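You operate a simulated robot arm through the tools that you are given. There is no shell and no other tool. Be economical: measure what you need, move in short steps, check, and stop when the job is done.

You are at the controls of a simulated two-armed robot. One attempt, no reset.

TASK
Rack the cooled battery, then cool the hot one from charger one to 40 degrees or less.
Fine: charger stays off; the hot one by its handle only; own bay, rack lid shut; the second stays in the cooler's tray, fan off. Set down upright: battery three, battery one.

Only the result counts: the job must be done as asked and must still hold three seconds after the hand-in. Knocking over, shifting, dropping, spilling or breaking anything else fails it. A push-on lid holds only when it is set on centred and level and pressed home; a screw cap is set on level and turned clockwise until tight.

THE ROBOT
Two 7-joint arms with three-finger grippers on one trunk, on a base that drives. Base frame: it is fixed to the floor where the robot stands at the start and does not move with it; the origin is under the middle of the robot, x ahead of it, y to its left, z up. Lengths are in mm, angles in degrees, forces in N, time in s.
The left shoulder is at the start at [56, 154, 953], the right one opposite. With the tool pointing down near the work surface each hand reaches from about 100 to 640 mm from the robot's upright axis, wherever it stands, measured 20 degrees to its own side. Places, roughly: battery one [500, 1250, 750]; cradle [400, 700, 800]; lever of charger one [500, 1300, 1100]; lever of charger two [500, 1000, 1100]; lever of the cooler [500, 700, 1100]; lid of the battery rack [700, 200, 1100]. Payload 2.69 kg a hand.
The tool frame of a hand sits at the grasp point between the pads (the TCP): z along the fingers, y along the line on which they close. The tips reach 29 mm beyond it. Largest opening 120 mm; the body of the gripper starts 78 mm behind the TCP.
Orientation is that of the tool frame in the base frame, as [roll, pitch, yaw] about the fixed x, y, z axes, in that order (R = Rz(yaw) Ry(pitch) Rx(roll)). With the fingers straight down and closing along the base's y, the tool's x points along the base's -x, its y along +y and its z along -z.

THE INTERFACE
- The arms move only by the tool play_rows. It takes "left_commands", "right_commands" or both (then of equal length, played together; a hand with none holds still); each is a list of rows, each a list of 7 numbers: the finger opening in mm, from 0 to 120, then the shift along the tool's x, y, z in units of 25 mm (1.0 is 25 mm), then the turn, a rotation vector about the tool's x, y, z in units of 4 degrees (1.0 is 4 degrees). In form: [[grip, tx, ty, tz, ax, ay, az], ...]. A call has 1 to 12 rows; each row shifts and turns the commanded pose from where the row before left it, along the tool's axes as they then stand. A call with a number of a shift or a turn outside -1 to 1 is refused whole. Each row takes 0.2 s and may step no farther than 50 mm and 8.6 degrees from the row before; otherwise, or with a gripper value out of range, the whole call is refused. A pose out of reach is approached as far as the arm can. The call stops where the force on the tool passes 40 N (or 10 N more than at its start, if that is more) or the arm is blocked; 0.2 s more then pass. The fingers move at their own pace and stop on an object; they squeeze with about 28 N. The grip force told is the motor's: it shows also when the fingers shut on nothing. Time passes only in rows, and 0.2 s behind the last, so rows that do not move let the fingers close. It gives the time, the measured TCP pose, the force on the tool (base axes), the opening and the grip force at its end, in the units of the frame above (readings bear some noise), with the torque about the TCP (base axes, N m) and any sound that the robot's microphone picked up.
- Cameras (640 x 400 px; columns grow to the right, rows downward): "scene" is now at [157.6, 51, 1117.2]; the picture's right is [0.59, -0.81, 0.00], its down [-0.27, -0.20, -0.94] and it looks along [0.76, 0.55, -0.34] (base axes); focal length 249 px, centre (320, 200). "left" rides on the left gripper at [63, 0, -104] in its tool frame; the picture's right is [0.00, 1.00, 0.00], its down [-0.83, 0.00, -0.56] and it looks along [-0.56, 0.00, 0.83] (tool axes); focal length 275 px, centre (320, 200). "right" rides on the right gripper at [63, 0, -104] in its tool frame; the picture's right is [0.00, 1.00, 0.00], its down [-0.83, 0.00, -0.56] and it looks along [-0.56, 0.00, 0.83] (tool axes); focal length 275 px, centre (320, 200). There is no depth. A picture from a camera that has moved, and an enlarged one, comes with that camera's place and axes in the base frame and with its lens. The place of the scene camera against the robot may be out by one fixed shift of up to 12 mm in any direction.
- get_image(camera): a new picture of that camera. It takes no simulated time.
- move_column(by): slides the trunk up (or, below 0, down) by that many mm; the arms and the scene camera ride with it, the base frame stays. It gives what a move gives, with no picture.
- roll_base(legs): drives the robot by 1 to 6 legs, each [ahead, left, turn to the left] in mm, mm and degrees, along the robot's own axes; the way and the turn of a leg run together, so that a leg with both is an arc; at most 1500 mm and 180 degrees a leg. The arms and the cameras ride along, it lands a little off, and it stops where it bumps. It gives what a move gives.
- aim_head(pan, tilt): turns the head with the scene camera to pan (to the left, within 80 degrees either way) and tilt (down, from -29 to 69), counted from straight ahead of the robot. It gives what a move gives.
- inspect(camera, box): a new picture of the part [left, top, right, bottom] of that camera's present view, enlarged. It takes no simulated time.
- sign_off(): hands the job in; it is judged then, once.

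Work in short steps. Places have to be worked out from the pictures, the camera data and where the tool is seen: move nearer, look again, correct. Check each grasp and each placing, and mend what went wrong. You have 120 turns and 108 pictures in all, those below and enlarged ones among them. Open the grippers and draw the arms clear of the work before you hand the job in, unless the task says otherwise; then end with one line.

The tools are called as name(argument=value, ...) on one line, values as JSON. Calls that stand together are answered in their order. play_rows: Moves the arms, as the interface text tells. Its arguments: {"type":"object","properties":{"left_commands":{"type":"array"},"right_commands":{"type":"array"}},"required":[]} The other tools are called the same way: move_column (by) slides the trunk up or down; roll_base (legs) drives the base; aim_head (pan, tilt) turns the head that bears the scene camera; get_image (camera) takes a picture; inspect (camera, box) takes an enlarged picture of a part of a camera's view; sign_off () hands the job in.

At the start:

```text
t: 0.0
left_tool_pos: [312.2, 394.8, 999.4]
left_tool_rot: [179.9, 0.0, 179.9]
left_force: [0.0, 0.3, 0.1]
left_moment: [0.01, 0.01, 0.03]
left_gripper_width: 120.1
left_grip_force: 0.1
right_tool_pos: [342.4, 30.9, 999.4]
right_tool_rot: [180.0, 0.0, -179.9]
right_force: [-0.5, -0.2, -0.2]
right_moment: [-0.02, -0.01, 0.02]
right_gripper_width: 119.8
right_grip_force: 0.1
trunk travel left (down, up): [-325.0, 113.0]
robot x, y, heading: [-3.4, 2.6, -0.4]
head pan, tilt: [36.1, 19.8]
```

scene: 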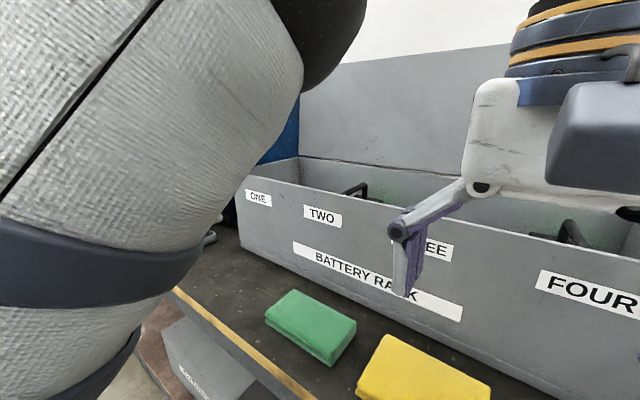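
right: 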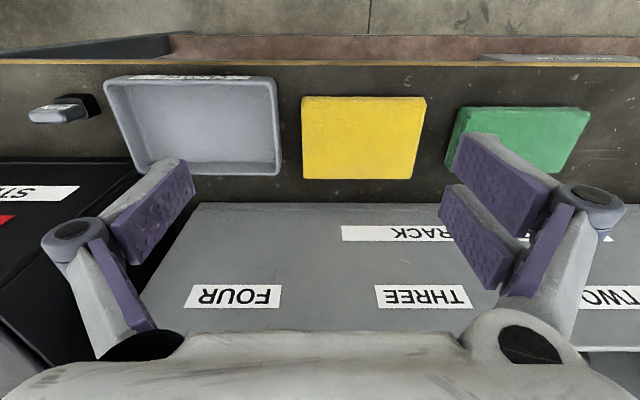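
left: 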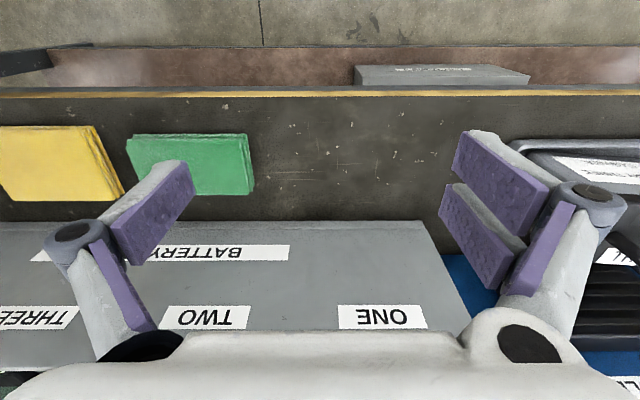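

The rack is in front of me; the left arm blocks the view to the left. I look around with the head first.

aim_head(pan=75, tilt=15)

get_image(camera="scene")

aim_head(pan=0, tilt=25)

get_image(camera="scene")

```text
t: 1.1
left_tool_pos: [312.1, 395.1, 1000.2]
left_tool_rot: [180.0, 0.0, -180.0]
left_force: [-0.1, -0.3, 0.7]
left_moment: [0.04, -0.02, -0.01]
left_gripper_width: 119.9
left_grip_force: 0.0
right_tool_pos: [342.5, 30.6, 999.6]
right_tool_rot: [180.0, -0.1, 180.0]
right_force: [0.1, -0.8, 0.4]
right_moment: [-0.04, -0.01, -0.02]
right_gripper_width: 120.2
right_grip_force: 0.1
trunk travel left (down, up): [-325.0, 113.0]
robot x, y, heading: [-2.4, 1.5, 0.2]
head pan, tilt: [75.0, 15.0]
```

```text
104 pictures are left
camera scene: at [106.6, 86.3, 1125.0], right [0.97, -0.26, 0.0], down [-0.07, -0.25, -0.97], along [0.25, 0.93, -0.26], focal length 249 px, centre (320, 200)
```

scene: 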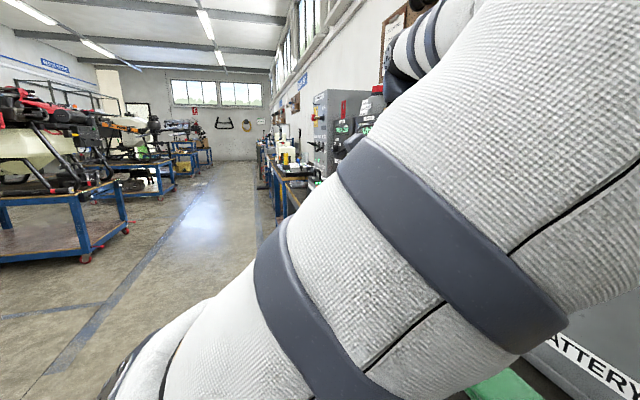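

```text
t: 2.5
left_tool_pos: [312.9, 395.8, 1000.2]
left_tool_rot: [-180.0, -0.1, -179.9]
left_force: [-0.1, 0.1, -0.9]
left_moment: [-0.02, 0.01, -0.03]
left_gripper_width: 119.9
left_grip_force: 0.0
right_tool_pos: [342.5, 31.4, 999.3]
right_tool_rot: [-180.0, 0.0, 180.0]
right_force: [0.5, 0.2, -0.1]
right_moment: [0.02, -0.01, -0.01]
right_gripper_width: 120.0
right_grip_force: 0.1
trunk travel left (down, up): [-325.0, 113.0]
robot x, y, heading: [-0.4, 3.1, -0.2]
head pan, tilt: [0.0, 25.0]
```

```text
103 pictures are left
camera scene: at [174.5, -3.8, 1108.8], right [0.0, -1.0, 0.0], down [-0.42, 0.0, -0.91], along [0.91, 0.0, -0.42], focal length 249 px, centre (320, 200)
```

scene: 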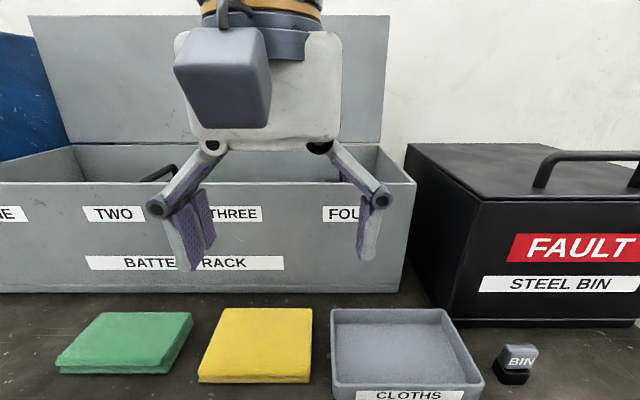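

The rack's lid stands open, with the bench running left. I back off, drive left, and look at cooler and chargers.

roll_base(legs=[[-250, 0, 0], [0, 750, 0]])

get_image(camera="scene")

aim_head(pan=45, tilt=20)

get_image(camera="scene")

```text
t: 10.1
left_tool_pos: [62.8, 1145.9, 999.9]
left_tool_rot: [180.0, 0.1, 179.8]
left_force: [1.3, -0.3, -1.1]
left_moment: [0.01, 0.03, 0.02]
left_gripper_width: 119.9
left_grip_force: 0.0
right_tool_pos: [92.5, 780.3, 1001.1]
right_tool_rot: [180.0, 0.0, 179.7]
right_force: [0.4, 0.2, -0.2]
right_moment: [0.03, 0.01, 0.06]
right_gripper_width: 119.9
right_grip_force: 0.0
trunk travel left (down, up): [-325.0, 113.0]
robot x, y, heading: [-250.8, 746.8, -0.4]
head pan, tilt: [0.0, 25.0]
```

```text
102 pictures are left
camera scene: at [-75.8, 746.4, 1108.8], right [0.0, -1.0, 0.0], down [-0.42, 0.0, -0.91], along [0.91, 0.0, -0.42], focal length 249 px, centre (320, 200)
```

scene: 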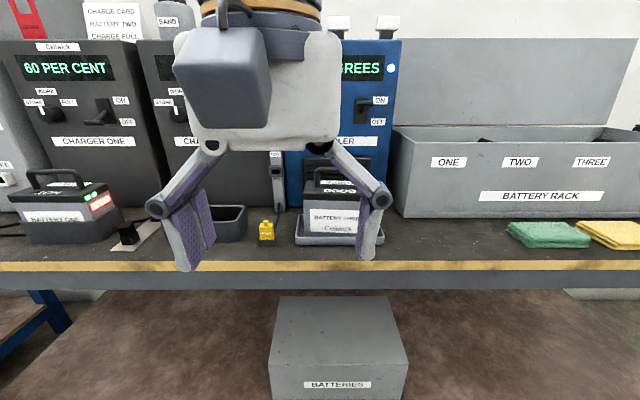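

```text
t: 11.2
left_tool_pos: [62.8, 1145.1, 1000.4]
left_tool_rot: [180.0, -0.1, 179.8]
left_force: [0.3, -0.1, 0.4]
left_moment: [0.01, 0.03, -0.04]
left_gripper_width: 120.0
left_grip_force: 0.1
right_tool_pos: [92.0, 780.6, 1000.2]
right_tool_rot: [180.0, 0.1, 179.9]
right_force: [0.1, 0.1, -0.5]
right_moment: [-0.02, -0.02, -0.02]
right_gripper_width: 119.9
right_grip_force: 0.1
trunk travel left (down, up): [-325.0, 113.0]
robot x, y, heading: [-249.6, 747.1, -0.3]
head pan, tilt: [45.0, 20.0]
```

```text
101 pictures are left
camera scene: at [-101.8, 812.2, 1116.9], right [0.7, -0.71, 0.0], down [-0.24, -0.24, -0.94], along [0.67, 0.66, -0.34], focal length 249 px, centre (320, 200)
```

scene: 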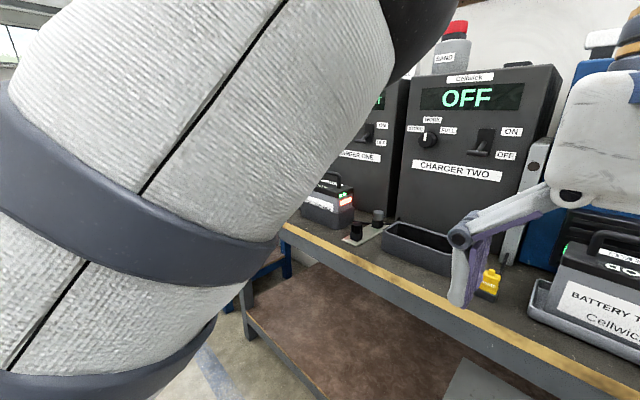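

I zoom in on charger one and battery one, and on the cooler.

aim_head(pan=5, tilt=20)

inspect(camera="scene", box=[0, 0, 240, 240])

inspect(camera="scene", box=[240, 20, 480, 260])

```text
t: 12.3
left_tool_pos: [63.4, 1144.3, 1000.0]
left_tool_rot: [179.9, 0.0, 179.8]
left_force: [0.2, 0.6, -0.1]
left_moment: [0.0, 0.04, -0.02]
left_gripper_width: 120.3
left_grip_force: 0.1
right_tool_pos: [92.6, 781.4, 999.1]
right_tool_rot: [179.9, 0.0, 179.7]
right_force: [0.4, 0.4, 0.5]
right_moment: [-0.04, 0.02, 0.0]
right_gripper_width: 120.2
right_grip_force: 0.0
trunk travel left (down, up): [-325.0, 113.0]
robot x, y, heading: [-252.4, 751.4, -0.3]
head pan, tilt: [5.0, 20.0]
```

```text
1.67 times, centred on (120, 120) of scene
camera zoom: at [-75.2, 754.5, 1116.9], right [0.08, -1.0, 0.0], down [-0.34, -0.03, -0.94], along [0.94, 0.08, -0.34], focal length 416 px, centre (653, 333)
```

zoom: 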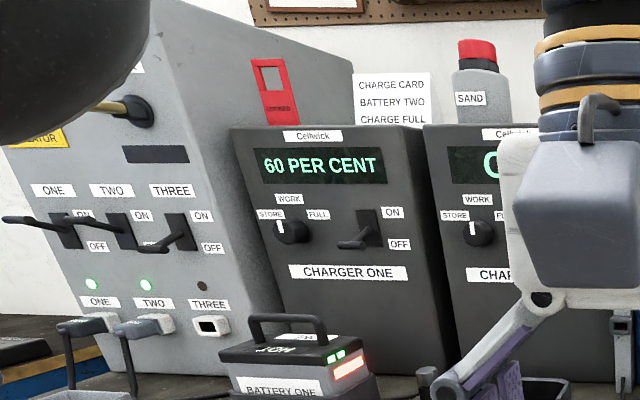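

```text
1.67 times, centred on (360, 140) of scene
camera zoom: at [-75.2, 754.5, 1116.9], right [0.08, -1.0, 0.0], down [-0.34, -0.03, -0.94], along [0.94, 0.08, -0.34], focal length 416 px, centre (253, 300)
```

zoom: 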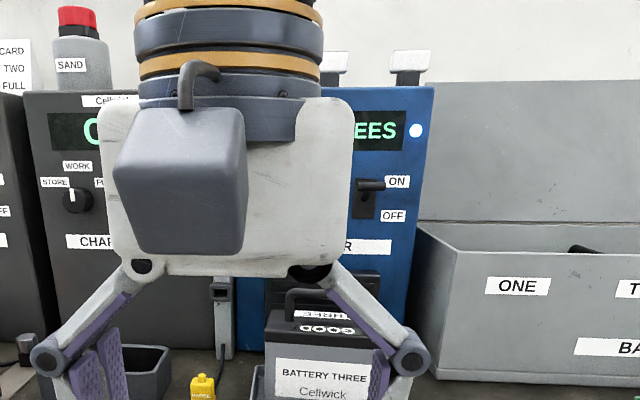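

Battery three (GOOD) sits in the cooler tray, with the cooler lever apparently ON. Battery one (HOT) is at charger one, whose lever is down. I tuck the left arm back and move nearer, with the cooler to the front right.

play_rows(left_commands=[[60, 1, 0, 0, 0, 0, 0], [60, 1, 0, 0, 0, 0, 0], [60, 1, 0, 0, 0, 0, 0], [60, 1, 0, 0, 0, 0, 0], [60, 1, 0, 0, 0, 0, 0]], right_commands=[[100, 0, -1, 0, 0, 0, 0], [100, 0, -1, 0, 0, 0, 0], [100, 0, -1, 0, 0, 0, 0], [100, 0, -1, 0, 0, 0, 0], [100, 0, -1, 0, 0, 0, 0]])

roll_base(legs=[[0, 140, 0], [130, 0, 0]])

aim_head(pan=-5, tilt=22)

get_image(camera="scene")

get_image(camera="right")

```text
t: 13.5
left_tool_pos: [-62.3, 1144.5, 999.1]
left_tool_rot: [179.9, 0.0, 179.8]
left_force: [-0.7, -0.3, 0.7]
left_moment: [-0.02, -0.02, 0.0]
left_gripper_width: 60.2
left_grip_force: 0.0
right_tool_pos: [91.2, 653.6, 999.7]
right_tool_rot: [-179.9, 0.1, 179.9]
right_force: [-0.3, -0.7, -0.1]
right_moment: [0.02, 0.01, -0.02]
right_gripper_width: 99.9
right_grip_force: 0.0
trunk travel left (down, up): [-325.0, 113.0]
robot x, y, heading: [-250.9, 751.5, -0.2]
head pan, tilt: [5.0, 20.0]
```

```text
t: 16.1
left_tool_pos: [68.4, 1285.3, 1000.1]
left_tool_rot: [179.9, 0.0, 179.7]
left_force: [-0.4, -0.3, -0.6]
left_moment: [0.03, 0.03, -0.02]
left_gripper_width: 59.8
left_grip_force: 0.1
right_tool_pos: [223.2, 796.0, 1000.8]
right_tool_rot: [-180.0, 0.0, 179.8]
right_force: [0.2, -0.4, -1.0]
right_moment: [0.0, 0.02, 0.02]
right_gripper_width: 100.0
right_grip_force: 0.1
trunk travel left (down, up): [-325.0, 113.0]
robot x, y, heading: [-121.2, 892.2, -0.4]
head pan, tilt: [5.0, 20.0]
```

```text
t: 16.9
left_tool_pos: [68.7, 1286.0, 999.5]
left_tool_rot: [-179.9, 0.0, 179.8]
left_force: [-0.6, -0.3, 0.0]
left_moment: [0.0, 0.03, 0.01]
left_gripper_width: 59.9
left_grip_force: 0.0
right_tool_pos: [222.0, 795.1, 999.9]
right_tool_rot: [180.0, 0.0, 179.8]
right_force: [0.3, -0.6, -0.5]
right_moment: [0.0, 0.0, 0.04]
right_gripper_width: 100.0
right_grip_force: 0.0
trunk travel left (down, up): [-325.0, 113.0]
robot x, y, heading: [-122.8, 892.0, -0.3]
head pan, tilt: [-5.0, 22.0]
```

```text
98 pictures are left
camera scene: at [54.7, 878.7, 1113.6], right [-0.09, -1.0, 0.0], down [-0.37, 0.03, -0.93], along [0.92, -0.08, -0.37], focal length 249 px, centre (320, 200)
```

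scene: 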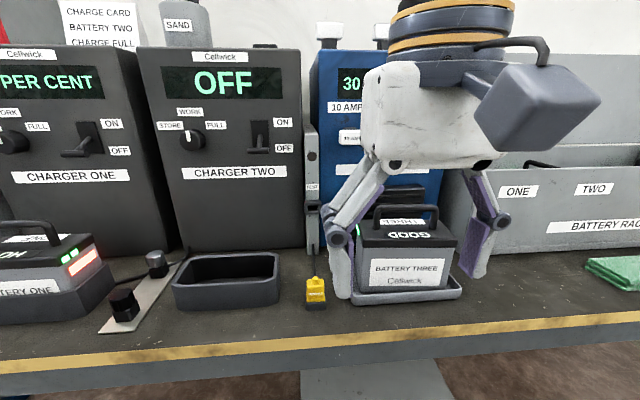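

```text
97 pictures are left
camera right: at [158.8, 795.8, 1105.9], right [0.0, 1.0, 0.0], down [0.83, 0.0, 0.56], along [0.56, 0.0, -0.83], focal length 275 px, centre (320, 200)
```

right: 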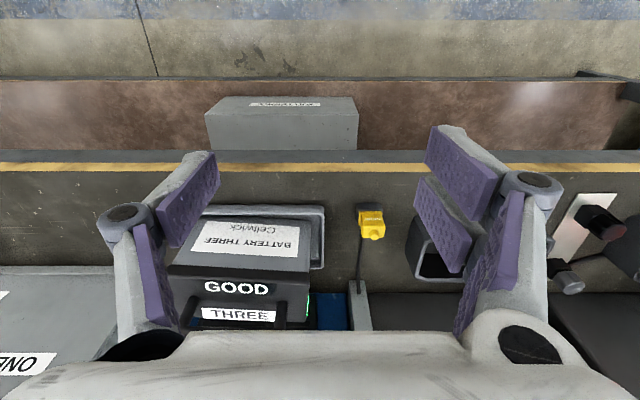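

Cooler display reads about 30. I zoom on battery three's handle from the right hand camera and on the cooler's display.

inspect(camera="right", box=[140, 180, 380, 340])

inspect(camera="scene", box=[290, 40, 530, 310])

```text
2.50 times, centred on (260, 260) of right
camera zoom: at [158.8, 795.8, 1105.9], right [0.0, 1.0, 0.0], down [0.83, 0.0, 0.56], along [0.56, 0.0, -0.83], focal length 688 px, centre (470, 50)
```

zoom: 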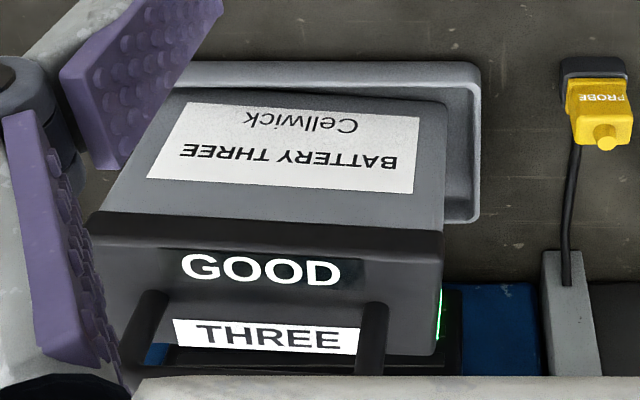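

```text
1.48 times, centred on (410, 175) of scene
camera zoom: at [54.7, 878.7, 1113.6], right [-0.09, -1.0, 0.0], down [-0.37, 0.03, -0.93], along [0.92, -0.08, -0.37], focal length 369 px, centre (187, 237)
```

zoom: 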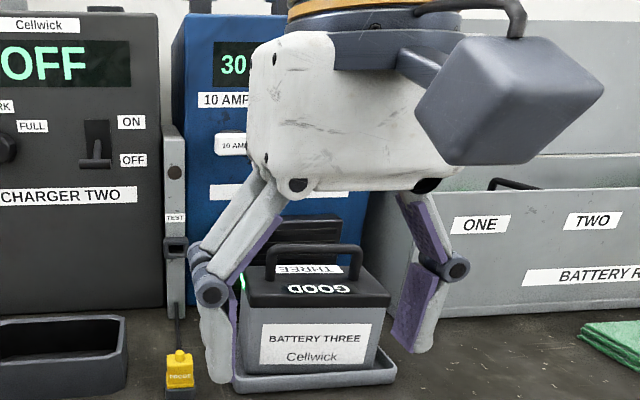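

Battery three: top z≈896, centre y≈700, handle bar along y at x≈455, y≈692, top z≈934. I turn the right hand by 90° so that the fingers close along x.

play_rows(right_commands=[[60, 0, 0, -0.5, 0, 0, 1], [60, 0, 0, -0.5, 0, 0, 1], [60, 0, 0, -0.5, 0, 0, 1], [60, 0, 0, -0.5, 0, 0, 1], [60, 0, 0, -0.5, 0, 0, 1], [60, 0, 0, 0, 0, 0, 1], [60, 0, 0, 0, 0, 0, 1], [60, 0, 0, 0, 0, 0, 1], [60, 0, 0, 0, 0, 0, 1], [60, 0, 0, 0, 0, 0, 1], [60, 0, 0, 0, 0, 0, 1], [60, 0, 0, 0, 0, 0, 1]])

play_rows(right_commands=[[60, 0, 0, 0, 0, 0, 1], [60, 0, 0, 0, 0, 0, 1], [60, 0, 0, 0, 0, 0, 1], [60, 0, 0, 0, 0, 0, 1], [60, 0, 0, 0, 0, 0, 1], [60, 0, 0, 0, 0, 0, 1], [60, 0, 0, 0, 0, 0, 1], [60, 0, 0, 0, 0, 0, 1], [60, 0, 0, 0, 0, 0, 1], [60, 0, 0, 0, 0, 0, 1], [60, 0, 0, 0, 0, 0, 0.5]])

```text
t: 19.4
left_tool_pos: [68.9, 1285.7, 999.9]
left_tool_rot: [-180.0, 0.1, 179.9]
left_force: [-0.4, 0.9, 0.0]
left_moment: [0.0, -0.01, 0.0]
left_gripper_width: 60.0
left_grip_force: 0.1
right_tool_pos: [221.2, 795.6, 1062.9]
right_tool_rot: [-179.9, 0.0, 131.8]
right_force: [0.4, 0.4, 0.5]
right_moment: [-0.01, -0.01, -0.01]
right_gripper_width: 60.0
right_grip_force: 0.1
trunk travel left (down, up): [-325.0, 113.0]
robot x, y, heading: [-121.6, 890.5, -0.3]
head pan, tilt: [-5.0, 22.0]
```

```text
t: 21.9
left_tool_pos: [67.1, 1284.4, 998.8]
left_tool_rot: [180.0, 0.0, 179.7]
left_force: [-0.5, 0.2, 0.1]
left_moment: [-0.03, 0.01, 0.0]
left_gripper_width: 59.6
left_grip_force: 0.1
right_tool_pos: [222.3, 795.8, 1063.0]
right_tool_rot: [180.0, -0.1, 89.8]
right_force: [-0.4, 0.5, -0.4]
right_moment: [-0.02, -0.01, 0.0]
right_gripper_width: 60.1
right_grip_force: 0.1
trunk travel left (down, up): [-325.0, 113.0]
robot x, y, heading: [-118.0, 895.5, 0.2]
head pan, tilt: [-5.0, 22.0]
```

Orientation good. I drive 80 mm ahead, then bring the hand above the handle.

roll_base(legs=[[80, 0, 0]])

play_rows(right_commands=[[60, -0.7, 1, 0, 0, 0, 0], [60, -0.7, 1, 0, 0, 0, 0], [60, -0.7, 1, 0, 0, 0, 0], [60, -0.7, 1, 0, 0, 0, 0], [60, -0.7, 1, 0, 0, 0, 0], [60, -0.6, 1, 0, 0, 0, 0]])

get_image(camera="right")

get_image(camera="scene")

```text
t: 22.9
left_tool_pos: [148.5, 1286.0, 998.9]
left_tool_rot: [-180.0, 0.0, 179.8]
left_force: [0.1, 0.1, 0.2]
left_moment: [-0.01, 0.03, 0.02]
left_gripper_width: 59.9
left_grip_force: 0.1
right_tool_pos: [302.5, 795.7, 1062.4]
right_tool_rot: [180.0, 0.0, 89.8]
right_force: [0.2, -0.2, 0.5]
right_moment: [0.03, -0.01, 0.0]
right_gripper_width: 59.9
right_grip_force: 0.1
trunk travel left (down, up): [-325.0, 113.0]
robot x, y, heading: [-38.2, 891.5, 0.1]
head pan, tilt: [-5.0, 22.0]
```

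```text
t: 24.3
left_tool_pos: [147.4, 1284.9, 1000.2]
left_tool_rot: [-180.0, 0.0, 179.7]
left_force: [-0.4, 0.4, -0.2]
left_moment: [-0.01, -0.01, 0.02]
left_gripper_width: 59.9
left_grip_force: 0.1
right_tool_pos: [452.0, 690.5, 1063.2]
right_tool_rot: [179.9, 0.0, 89.8]
right_force: [0.4, -0.6, -0.2]
right_moment: [0.0, 0.01, 0.0]
right_gripper_width: 60.2
right_grip_force: 0.0
trunk travel left (down, up): [-325.0, 113.0]
robot x, y, heading: [-41.8, 891.0, -0.2]
head pan, tilt: [-5.0, 22.0]
```

```text
94 pictures are left
camera right: at [450.9, 754.9, 1168.1], right [1.0, 0.0, 0.0], down [0.0, -0.83, 0.56], along [0.0, -0.56, -0.83], focal length 275 px, centre (320, 200)
```

right: 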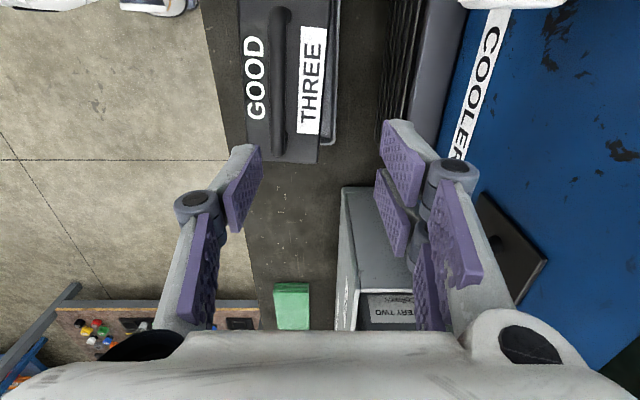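

```text
93 pictures are left
camera scene: at [134.8, 878.3, 1113.5], right [-0.09, -1.0, 0.0], down [-0.37, 0.03, -0.93], along [0.92, -0.08, -0.38], focal length 249 px, centre (320, 200)
```

scene: 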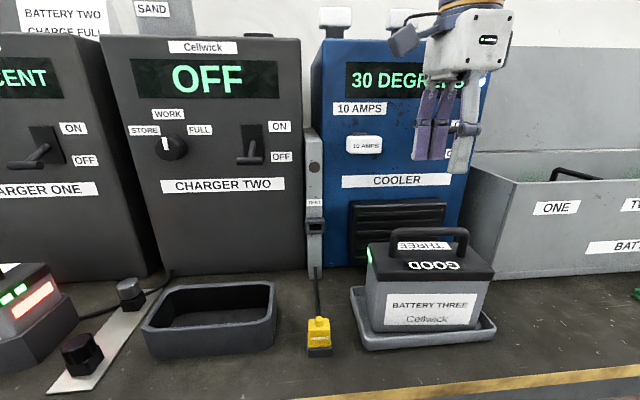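

Combining the views: battery top z≈916, handle at x≈420, y≈698, top z≈945. I shift above it, descend partly and look again.

play_rows(right_commands=[[60, 0.15, -0.65, 0.5, 0, 0, 0], [60, 0.15, -0.65, 0.5, 0, 0, 0], [60, 0, 0, 1, 0, 0, 0]])

get_image(camera="right")

inspect(camera="scene", box=[330, 130, 530, 360])

```text
t: 25.1
left_tool_pos: [148.6, 1285.8, 1000.4]
left_tool_rot: [180.0, 0.0, 179.8]
left_force: [-0.5, -0.8, -0.3]
left_moment: [0.01, -0.03, -0.01]
left_gripper_width: 60.0
left_grip_force: 0.1
right_tool_pos: [419.9, 699.0, 1014.8]
right_tool_rot: [180.0, 0.0, 89.7]
right_force: [-0.6, 0.8, 0.9]
right_moment: [-0.01, -0.02, 0.01]
right_gripper_width: 60.2
right_grip_force: 0.0
trunk travel left (down, up): [-325.0, 113.0]
robot x, y, heading: [-40.3, 891.0, -0.2]
head pan, tilt: [-5.0, 22.0]
```

```text
92 pictures are left
camera right: at [419.1, 762.7, 1118.4], right [1.0, 0.0, 0.0], down [0.0, -0.83, 0.56], along [0.0, -0.56, -0.83], focal length 275 px, centre (320, 200)
```

right: 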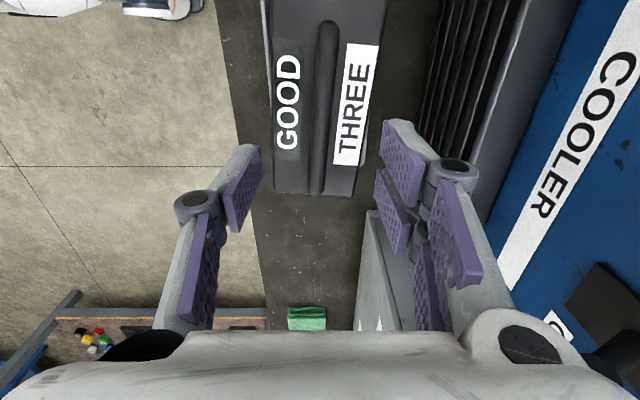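

```text
1.74 times, centred on (430, 245) of scene
camera zoom: at [134.6, 878.1, 1113.6], right [-0.09, -1.0, 0.0], down [-0.37, 0.03, -0.93], along [0.92, -0.08, -0.37], focal length 434 px, centre (129, 122)
```

zoom: 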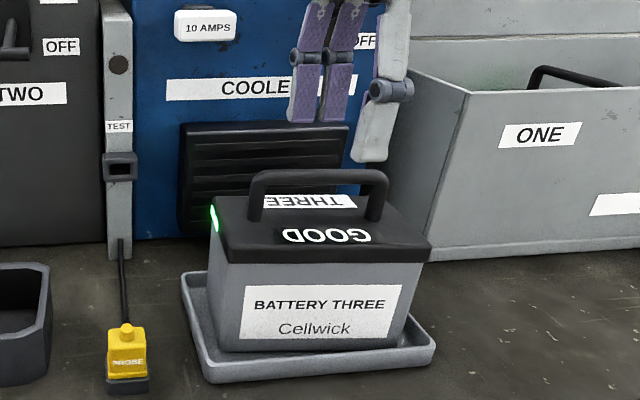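

The handle lies under the hand, yawed about 3°. I turn to match and descend to z≈949 with fingers open 60.

play_rows(right_commands=[[60, 0, 0.03, 0.9, 0, 0, 0.8], [60, 0, 0, 0.9, 0, 0, 0], [60, 0, 0, 0.84, 0, 0, 0]])

inspect(camera="scene", box=[330, 130, 530, 360])

get_image(camera="right")

```text
t: 25.9
left_tool_pos: [148.5, 1285.1, 999.9]
left_tool_rot: [179.9, -0.1, 179.8]
left_force: [0.2, 0.0, 0.4]
left_moment: [0.0, -0.01, 0.04]
left_gripper_width: 60.0
left_grip_force: 0.0
right_tool_pos: [420.5, 698.5, 947.3]
right_tool_rot: [-179.9, -0.1, 86.4]
right_force: [0.0, 0.0, 0.0]
right_moment: [-0.01, -0.01, 0.01]
right_gripper_width: 60.0
right_grip_force: 0.1
trunk travel left (down, up): [-325.0, 113.0]
robot x, y, heading: [-43.4, 891.5, -0.1]
head pan, tilt: [-5.0, 22.0]
```

```text
1.74 times, centred on (430, 245) of scene
camera zoom: at [134.5, 878.2, 1113.6], right [-0.09, -1.0, 0.0], down [-0.37, 0.03, -0.93], along [0.92, -0.08, -0.37], focal length 434 px, centre (129, 122)
```

zoom: 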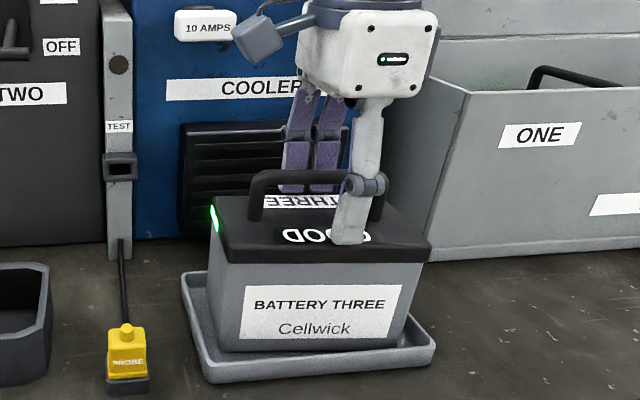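

```text
89 pictures are left
camera right: at [423.2, 762.5, 1051.8], right [1.0, -0.06, 0.0], down [-0.05, -0.83, 0.56], along [-0.03, -0.55, -0.83], focal length 275 px, centre (320, 200)
```

right: 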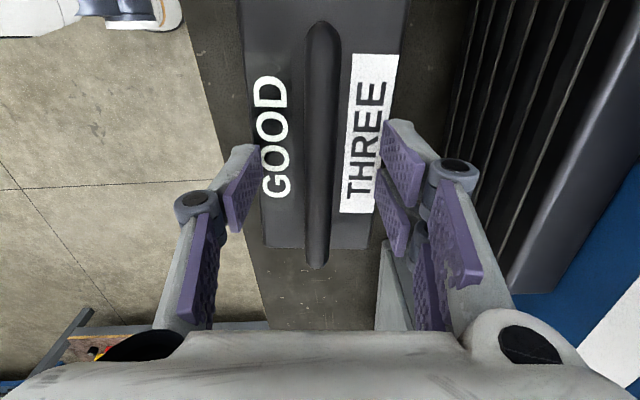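

Aligned and centred; I close on the handle.

play_rows(right_commands=[[60, 0.18, 0, 0, 0, 0, 0], [20, 0, 0, 0, 0, 0, 0], [0, 0, 0, 0, 0, 0, 0], [0, 0, 0, 0, 0, 0, 0]])

play_rows(right_commands=[[0, 0, 0, -0.4, 0, 0, 0], [0, 0, 0, -0.4, 0, 0, 0], [0, 0, 0, 0, 0, 0, 0]])

inspect(camera="scene", box=[330, 130, 530, 360])

```text
t: 26.9
left_tool_pos: [148.8, 1284.7, 1000.5]
left_tool_rot: [180.0, 0.0, 179.8]
left_force: [0.5, -0.6, 0.1]
left_moment: [-0.01, -0.01, -0.01]
left_gripper_width: 60.1
left_grip_force: 0.0
right_tool_pos: [420.5, 703.5, 945.8]
right_tool_rot: [-180.0, 0.0, 86.5]
right_force: [-1.2, -1.0, -0.3]
right_moment: [0.05, -0.02, -0.46]
right_gripper_width: 9.9
right_grip_force: 27.7
trunk travel left (down, up): [-325.0, 113.0]
robot x, y, heading: [-41.3, 890.2, -0.2]
head pan, tilt: [-5.0, 22.0]
```

```text
t: 27.7
left_tool_pos: [149.0, 1284.9, 1000.2]
left_tool_rot: [-180.0, 0.0, 179.8]
left_force: [0.5, -0.5, 0.3]
left_moment: [0.04, 0.03, 0.0]
left_gripper_width: 60.0
left_grip_force: 0.0
right_tool_pos: [421.7, 703.9, 967.9]
right_tool_rot: [179.8, -0.1, 86.6]
right_force: [4.0, -0.1, 3.9]
right_moment: [0.06, 0.02, 0.21]
right_gripper_width: 11.0
right_grip_force: 27.9
trunk travel left (down, up): [-325.0, 113.0]
robot x, y, heading: [-40.1, 891.3, -0.1]
head pan, tilt: [-5.0, 22.0]
```

```text
1.74 times, centred on (430, 245) of scene
camera zoom: at [134.9, 878.2, 1113.7], right [-0.09, -1.0, 0.0], down [-0.37, 0.03, -0.93], along [0.92, -0.08, -0.38], focal length 434 px, centre (129, 122)
```

zoom: 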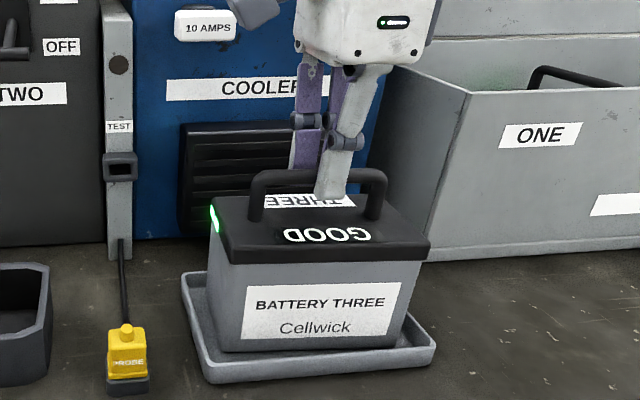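

The battery did not come up; the pads slid along the bar. I lower, regrasp with the bar mid-pad, and lift very little to read the force.

play_rows(right_commands=[[30, 0, 0, 0, 0, 0, 0], [30, 0, 0, 0.9, 0, 0, 0], [0, 0, 0, 0.1, 0, 0, 0], [0, 0, 0, 0, 0, 0, 0], [0, 0, 0, 0, 0, 0, 0]])

play_rows(right_commands=[[0, 0, 0, -0.1, 0, 0, 0], [0, 0, 0, -0.1, 0, 0, 0]])

play_rows(right_commands=[[0, 0, 0, -0.1, 0, 0, 0], [0, 0, 0, -0.1, 0, 0, 0]])

inspect(camera="scene", box=[330, 130, 530, 360])

```text
t: 28.9
left_tool_pos: [148.0, 1285.3, 999.6]
left_tool_rot: [-180.0, 0.0, 179.8]
left_force: [-0.3, 0.8, -0.1]
left_moment: [-0.01, 0.0, 0.01]
left_gripper_width: 59.7
left_grip_force: 0.1
right_tool_pos: [419.7, 704.4, 943.2]
right_tool_rot: [179.9, -0.1, 86.5]
right_force: [8.2, -4.3, 19.2]
right_moment: [0.02, 0.08, 0.31]
right_gripper_width: 10.1
right_grip_force: 28.4
trunk travel left (down, up): [-325.0, 113.0]
robot x, y, heading: [-40.2, 890.1, -0.3]
head pan, tilt: [-5.0, 22.0]
```

```text
t: 29.5
left_tool_pos: [149.1, 1284.7, 999.2]
left_tool_rot: [180.0, -0.1, 179.9]
left_force: [1.0, 0.7, -0.1]
left_moment: [-0.02, 0.02, -0.01]
left_gripper_width: 60.1
left_grip_force: 0.0
right_tool_pos: [420.8, 702.4, 943.7]
right_tool_rot: [-179.6, 0.1, 86.6]
right_force: [0.0, 0.4, 0.1]
right_moment: [-0.01, 0.05, -0.01]
right_gripper_width: 9.8
right_grip_force: 27.8
trunk travel left (down, up): [-325.0, 113.0]
robot x, y, heading: [-41.6, 891.9, -0.6]
head pan, tilt: [-5.0, 22.0]
```

```text
t: 30.1
left_tool_pos: [150.0, 1285.4, 999.9]
left_tool_rot: [-180.0, 0.0, 179.7]
left_force: [-1.0, -0.4, -0.1]
left_moment: [0.01, 0.0, 0.02]
left_gripper_width: 59.9
left_grip_force: 0.2
right_tool_pos: [420.8, 703.4, 951.2]
right_tool_rot: [-180.0, -0.1, 86.6]
right_force: [-0.7, -0.4, -16.9]
right_moment: [-0.08, 0.02, 0.01]
right_gripper_width: 10.2
right_grip_force: 28.6
trunk travel left (down, up): [-325.0, 113.0]
robot x, y, heading: [-40.6, 890.1, 0.1]
head pan, tilt: [-5.0, 22.0]
```

```text
1.74 times, centred on (430, 245) of scene
camera zoom: at [135.4, 877.8, 1113.4], right [-0.09, -1.0, 0.0], down [-0.37, 0.03, -0.93], along [0.92, -0.08, -0.38], focal length 434 px, centre (129, 122)
```

zoom: 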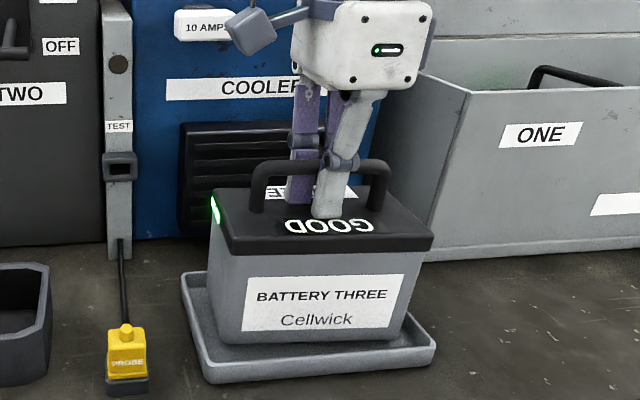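

It now hangs (about 1.7 kg). I lift slowly a bit more, checking the grip holds.

play_rows(right_commands=[[0, 0, 0, -0.15, 0, 0, 0], [0, 0, 0, -0.25, 0, 0, 0], [0, 0, 0, -0.3, 0, 0, 0], [0, 0, 0, -0.3, 0, 0, 0], [0, 0, 0, -0.3, 0, 0, 0], [0, 0, 0, -0.2, 0, 0, 0], [0, 0, 0, -0.1, 0, 0, 0]])

inspect(camera="scene", box=[330, 130, 530, 360])

```text
t: 31.7
left_tool_pos: [149.9, 1284.4, 1000.2]
left_tool_rot: [180.0, 0.0, 179.8]
left_force: [0.2, 0.8, -0.4]
left_moment: [0.03, 0.0, 0.02]
left_gripper_width: 59.8
left_grip_force: 0.2
right_tool_pos: [420.9, 704.7, 992.1]
right_tool_rot: [180.0, 0.0, 86.6]
right_force: [0.2, 0.7, -17.9]
right_moment: [-0.01, 0.02, -0.04]
right_gripper_width: 10.2
right_grip_force: 28.2
trunk travel left (down, up): [-325.0, 113.0]
robot x, y, heading: [-39.2, 888.2, -0.1]
head pan, tilt: [-5.0, 22.0]
```

```text
1.74 times, centred on (430, 245) of scene
camera zoom: at [135.4, 877.9, 1113.4], right [-0.09, -1.0, 0.0], down [-0.37, 0.03, -0.93], along [0.92, -0.08, -0.38], focal length 434 px, centre (129, 122)
```

zoom: 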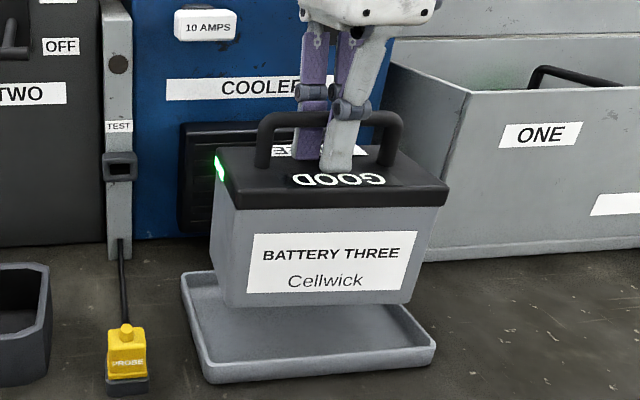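

Lifted and level. I draw it back from the bench while raising and squaring it.

play_rows(right_commands=[[0, 0, -0.2, -0.1, 0, 0, 0], [0, 0, -0.4, -0.2, 0, 0, -0.1], [0, 0, -0.5, -0.2, 0, 0, -0.1], [0, 0, -0.5, -0.3, 0, 0, -0.1], [0, 0, -0.5, -0.3, 0, 0, -0.1], [0, 0, -0.5, -0.3, 0, 0, -0.1], [0, 0, -0.5, -0.3, 0, 0, -0.1], [0, 0, -0.5, -0.3, 0, 0, -0.1], [0, 0, -0.5, -0.3, 0, 0, -0.1], [0, 0, -0.5, -0.3, 0, 0, -0.05], [0, 0, -0.4, -0.2, 0, 0, 0], [0, 0, -0.2, 0, 0, 0, 0]])

move_column(by=110)

get_image(camera="scene")

```text
t: 34.3
left_tool_pos: [150.2, 1285.4, 999.1]
left_tool_rot: [-180.0, 0.0, 179.7]
left_force: [-0.3, -0.3, 0.7]
left_moment: [0.01, 0.0, 0.0]
left_gripper_width: 59.9
left_grip_force: 0.1
right_tool_pos: [290.9, 710.6, 1054.1]
right_tool_rot: [179.9, -0.2, 90.0]
right_force: [0.2, 0.7, -17.6]
right_moment: [-0.03, 0.0, 0.01]
right_gripper_width: 10.4
right_grip_force: 28.2
right hand out of reach, approached as far as the arm can: row 11
trunk travel left (down, up): [-325.0, 113.0]
robot x, y, heading: [-39.1, 892.5, -0.3]
head pan, tilt: [-5.0, 22.0]
```

```text
t: 35.7
left_tool_pos: [150.3, 1284.1, 1109.3]
left_tool_rot: [-180.0, -0.2, 179.9]
left_force: [-0.9, 0.1, 0.6]
left_moment: [0.0, 0.04, 0.0]
left_gripper_width: 60.0
left_grip_force: 0.0
right_tool_pos: [292.8, 708.7, 1163.8]
right_tool_rot: [-179.8, 0.1, 90.0]
right_force: [1.2, -0.2, -19.0]
right_moment: [-0.06, 0.04, -0.03]
right_gripper_width: 10.5
right_grip_force: 27.9
trunk travel left (down, up): [-435.0, 3.0]
robot x, y, heading: [-38.5, 890.4, -0.4]
head pan, tilt: [-5.0, 22.0]
```

```text
85 pictures are left
camera scene: at [55.2, 878.1, 1239.3], right [-0.09, -1.0, 0.0], down [-0.37, 0.03, -0.93], along [0.92, -0.08, -0.38], focal length 249 px, centre (320, 200)
```

scene: 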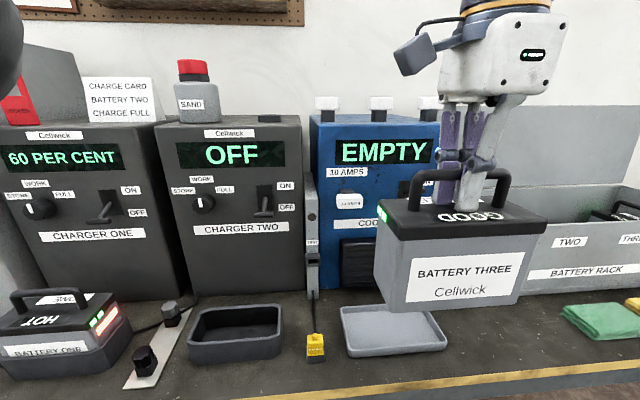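

Display reads EMPTY now. Battery bottom is about z 1020, above the rack rim. I back off slightly for safety and drive right, to the rack.

roll_base(legs=[[0, -590, 0]])

aim_head(pan=-10, tilt=30)

get_image(camera="scene")

get_image(camera="left")

```text
t: 40.7
left_tool_pos: [147.8, 696.0, 1109.8]
left_tool_rot: [180.0, 0.0, 179.7]
left_force: [0.0, 0.3, 0.0]
left_moment: [0.02, 0.01, 0.01]
left_gripper_width: 59.9
left_grip_force: 0.2
right_tool_pos: [288.8, 121.3, 1163.6]
right_tool_rot: [179.9, -0.1, 89.8]
right_force: [0.1, 0.2, -17.6]
right_moment: [-0.04, 0.0, -0.02]
right_gripper_width: 10.2
right_grip_force: 27.3
trunk travel left (down, up): [-435.0, 3.0]
robot x, y, heading: [-42.5, 305.7, -0.2]
head pan, tilt: [-5.0, 22.0]
```

```text
t: 41.4
left_tool_pos: [147.1, 695.9, 1109.7]
left_tool_rot: [180.0, 0.1, 179.6]
left_force: [-0.3, 0.1, 0.3]
left_moment: [0.0, -0.01, 0.0]
left_gripper_width: 60.1
left_grip_force: 0.0
right_tool_pos: [288.1, 120.8, 1164.3]
right_tool_rot: [-179.9, 0.0, 89.8]
right_force: [-0.1, -0.8, -16.6]
right_moment: [-0.02, 0.03, 0.0]
right_gripper_width: 10.1
right_grip_force: 28.1
trunk travel left (down, up): [-435.0, 3.0]
robot x, y, heading: [-43.0, 302.9, -0.3]
head pan, tilt: [-10.0, 30.0]
```

```text
84 pictures are left
camera scene: at [47.7, 282.1, 1226.7], right [-0.18, -0.98, 0.0], down [-0.49, 0.09, -0.87], along [0.85, -0.16, -0.5], focal length 249 px, centre (320, 200)
```

scene: 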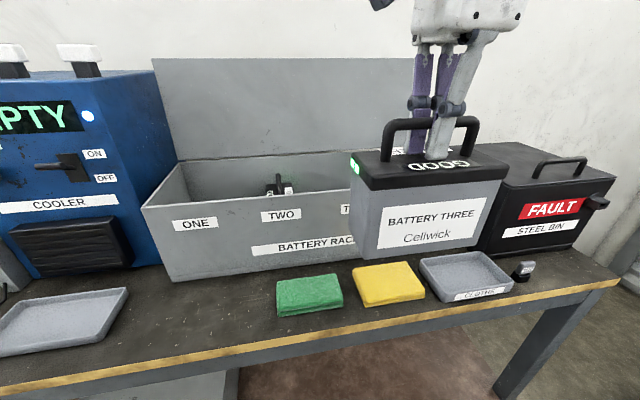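

```text
83 pictures are left
camera left: at [84.1, 695.9, 1213.9], right [0.01, 1.0, 0.0], down [0.83, -0.01, 0.56], along [0.56, -0.01, -0.83], focal length 275 px, centre (320, 200)
```

left: 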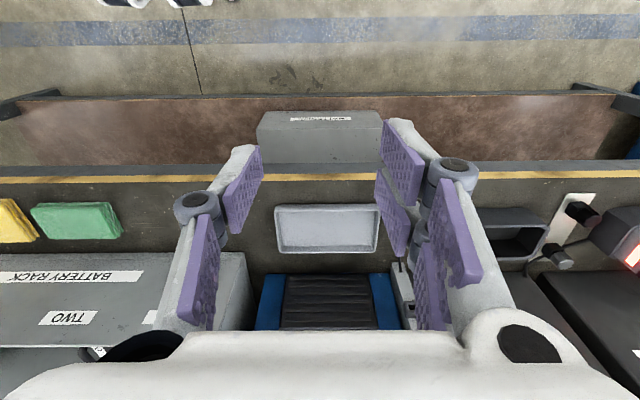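

Battery two's handle in the rack looks end-on, so bays probably take batteries with the long side front to back. I zoom to check.

inspect(camera="scene", box=[140, 120, 360, 280])

```text
2.50 times, centred on (250, 200) of scene
camera zoom: at [47.7, 282.1, 1226.7], right [-0.18, -0.98, 0.0], down [-0.49, 0.09, -0.87], along [0.85, -0.16, -0.5], focal length 623 px, centre (495, 200)
```

zoom: 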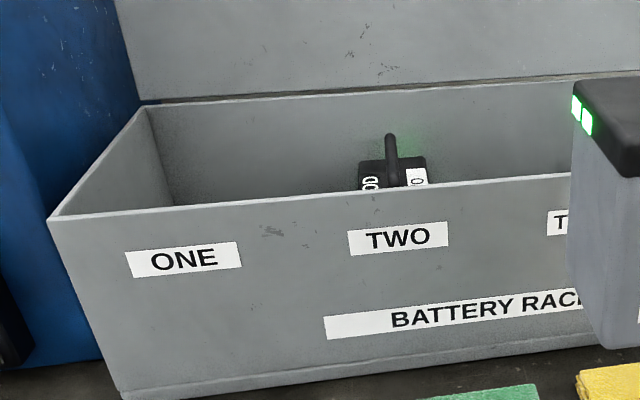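

Battery two lies front-to-back in its bay, with no dividers visible. I turn battery three by 90° back to yaw 180.

play_rows(right_commands=[[0, 0, 0, 0, 0, 0, -0.4], [0, 0, 0, 0, 0, 0, -0.8], [0, 0, 0, 0, 0, 0, -1], [0, 0, 0, 0, 0, 0, -1], [0, 0, 0, 0, 0, 0, -1], [0, 0, 0, 0, 0, 0, -1], [0, 0, 0, 0, 0, 0, -1], [0, 0, 0, 0, 0, 0, -1], [0, 0, 0, 0, 0, 0, -1], [0, 0, 0, 0, 0, 0, -1], [0, 0, 0, 0, 0, 0, -1], [0, 0, 0, 0, 0, 0, -1]])

play_rows(right_commands=[[0, 0, 0, 0, 0, 0, -1], [0, 0, 0, 0, 0, 0, -1], [0, 0, 0, 0, 0, 0, -1], [0, 0, 0, 0, 0, 0, -1], [0, 0, 0, 0, 0, 0, -1], [0, 0, 0, 0, 0, 0, -1], [0, 0, 0, 0, 0, 0, -1], [0, 0, 0, 0, 0, 0, -1], [0, 0, 0, 0, 0, 0, -1], [0, 0, 0, 0, 0, 0, -1], [0, 0, 0, 0, 0, 0, -0.8], [0, 0, 0, 0, 0, 0, -0.5]])

get_image(camera="scene")

get_image(camera="right")

```text
t: 44.0
left_tool_pos: [148.0, 695.8, 1109.8]
left_tool_rot: [179.9, 0.0, 179.6]
left_force: [0.3, 0.3, -0.6]
left_moment: [0.03, -0.02, -0.01]
left_gripper_width: 59.9
left_grip_force: 0.0
right_tool_pos: [287.4, 121.5, 1166.5]
right_tool_rot: [180.0, 0.0, 134.7]
right_force: [-0.6, -0.5, -17.8]
right_moment: [-0.02, 0.01, 0.02]
right_gripper_width: 10.1
right_grip_force: 28.6
trunk travel left (down, up): [-435.0, 3.0]
robot x, y, heading: [-45.2, 301.5, -0.8]
head pan, tilt: [-10.0, 30.0]
```

```text
t: 46.6
left_tool_pos: [146.8, 694.9, 1107.9]
left_tool_rot: [-180.0, 0.0, 179.6]
left_force: [0.3, -0.8, 0.0]
left_moment: [-0.03, 0.0, -0.01]
left_gripper_width: 60.0
left_grip_force: 0.0
right_tool_pos: [286.6, 120.0, 1165.0]
right_tool_rot: [-179.9, -0.1, 179.9]
right_force: [-0.3, 0.3, -17.5]
right_moment: [-0.02, -0.06, 0.01]
right_gripper_width: 9.9
right_grip_force: 27.9
trunk travel left (down, up): [-435.0, 3.0]
robot x, y, heading: [-41.8, 303.5, -0.4]
head pan, tilt: [-10.0, 30.0]
```

```text
81 pictures are left
camera scene: at [47.7, 282.0, 1226.7], right [-0.18, -0.98, 0.0], down [-0.49, 0.09, -0.87], along [0.85, -0.16, -0.5], focal length 249 px, centre (320, 200)
```

scene: 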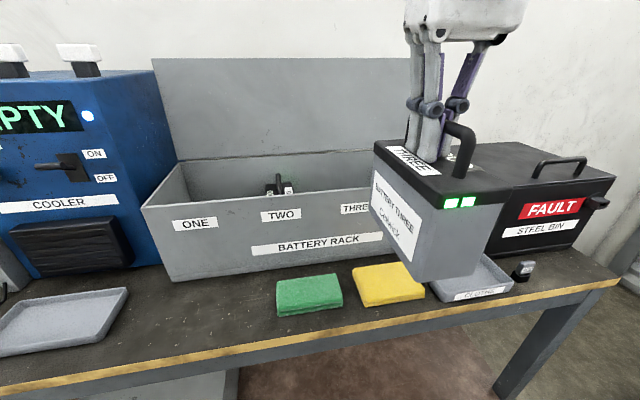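

```text
80 pictures are left
camera right: at [224.6, 121.2, 1270.4], right [0.0, 1.0, 0.0], down [0.83, 0.0, 0.56], along [0.56, 0.0, -0.83], focal length 275 px, centre (320, 200)
```

right: 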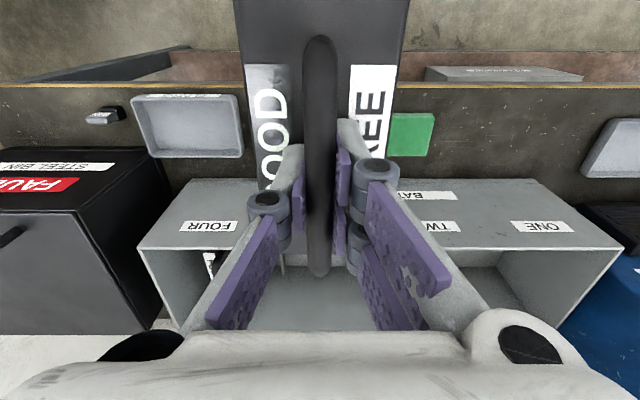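

Battery is now front-to-back. Bay three centre: about y 122, x 600; rim z≈995 at x≈490. I drive 90 mm ahead to get within reach.

roll_base(legs=[[90, 0, 0]])

play_rows(right_commands=[[0, 0, 0, -0.2, 0, 0, 0], [0, 0, 0, -0.3, 0, 0, 0], [0, 0, 0, -0.2, 0, 0, 0]])

get_image(camera="scene")

```text
t: 47.7
left_tool_pos: [236.8, 695.4, 1109.2]
left_tool_rot: [179.9, 0.0, 179.6]
left_force: [-0.5, -0.3, -0.5]
left_moment: [-0.04, 0.02, 0.0]
left_gripper_width: 59.9
left_grip_force: 0.2
right_tool_pos: [377.7, 121.1, 1164.0]
right_tool_rot: [-180.0, 0.0, 179.8]
right_force: [1.0, 0.0, -17.1]
right_moment: [0.0, -0.09, 0.01]
right_gripper_width: 10.1
right_grip_force: 27.8
trunk travel left (down, up): [-435.0, 3.0]
robot x, y, heading: [43.9, 302.9, -0.3]
head pan, tilt: [-10.0, 30.0]
```

```text
t: 48.5
left_tool_pos: [235.6, 695.4, 1110.2]
left_tool_rot: [180.0, 0.0, 179.5]
left_force: [0.0, 0.4, -0.6]
left_moment: [0.03, 0.0, -0.03]
left_gripper_width: 60.2
left_grip_force: 0.0
right_tool_pos: [377.4, 120.4, 1182.5]
right_tool_rot: [-179.9, -0.1, 179.7]
right_force: [-0.3, -0.6, -16.5]
right_moment: [0.0, -0.05, -0.01]
right_gripper_width: 10.1
right_grip_force: 27.9
trunk travel left (down, up): [-435.0, 3.0]
robot x, y, heading: [42.1, 302.0, -0.3]
head pan, tilt: [-10.0, 30.0]
```

```text
79 pictures are left
camera scene: at [136.6, 281.4, 1226.7], right [-0.18, -0.98, 0.0], down [-0.49, 0.09, -0.87], along [0.85, -0.16, -0.5], focal length 249 px, centre (320, 200)
```

scene: 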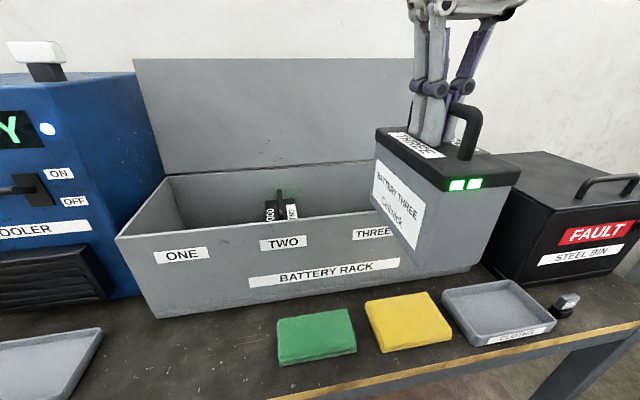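

I carry it forward over the rim in two stages.

play_rows(right_commands=[[0, -0.3, 0, 0, 0, 0, 0], [0, -0.6, 0, 0, 0, 0, 0], [0, -0.7, 0, 0, 0, 0, 0], [0, -0.7, 0, 0, 0, 0, 0], [0, -0.7, 0, 0, 0, 0, 0], [0, -0.7, 0, 0, 0, 0, 0], [0, -0.6, 0, 0, 0, 0, 0], [0, -0.3, 0, 0, 0, 0, 0]])

get_image(camera="scene")

```text
t: 50.3
left_tool_pos: [237.3, 695.6, 1110.2]
left_tool_rot: [179.9, 0.1, 179.5]
left_force: [0.4, 0.7, 0.6]
left_moment: [0.02, -0.04, -0.01]
left_gripper_width: 60.0
left_grip_force: 0.2
right_tool_pos: [492.3, 119.7, 1181.0]
right_tool_rot: [179.9, -0.1, 179.8]
right_force: [0.5, -0.3, -17.0]
right_moment: [0.01, -0.05, -0.03]
right_gripper_width: 10.4
right_grip_force: 28.1
trunk travel left (down, up): [-435.0, 3.0]
robot x, y, heading: [43.6, 303.2, -0.4]
head pan, tilt: [-10.0, 30.0]
```

```text
78 pictures are left
camera scene: at [137.2, 281.4, 1226.6], right [-0.18, -0.98, 0.0], down [-0.49, 0.09, -0.87], along [0.85, -0.16, -0.5], focal length 249 px, centre (320, 200)
```

scene: 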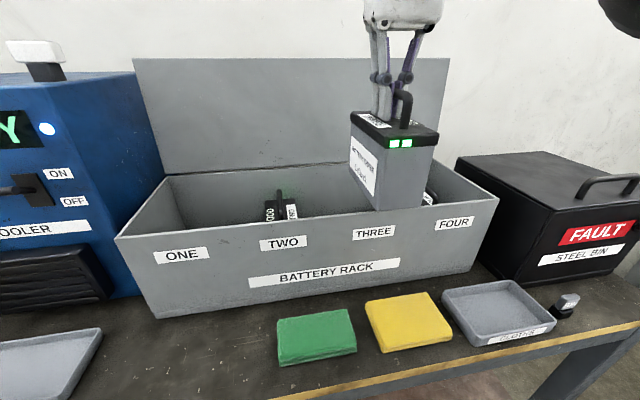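

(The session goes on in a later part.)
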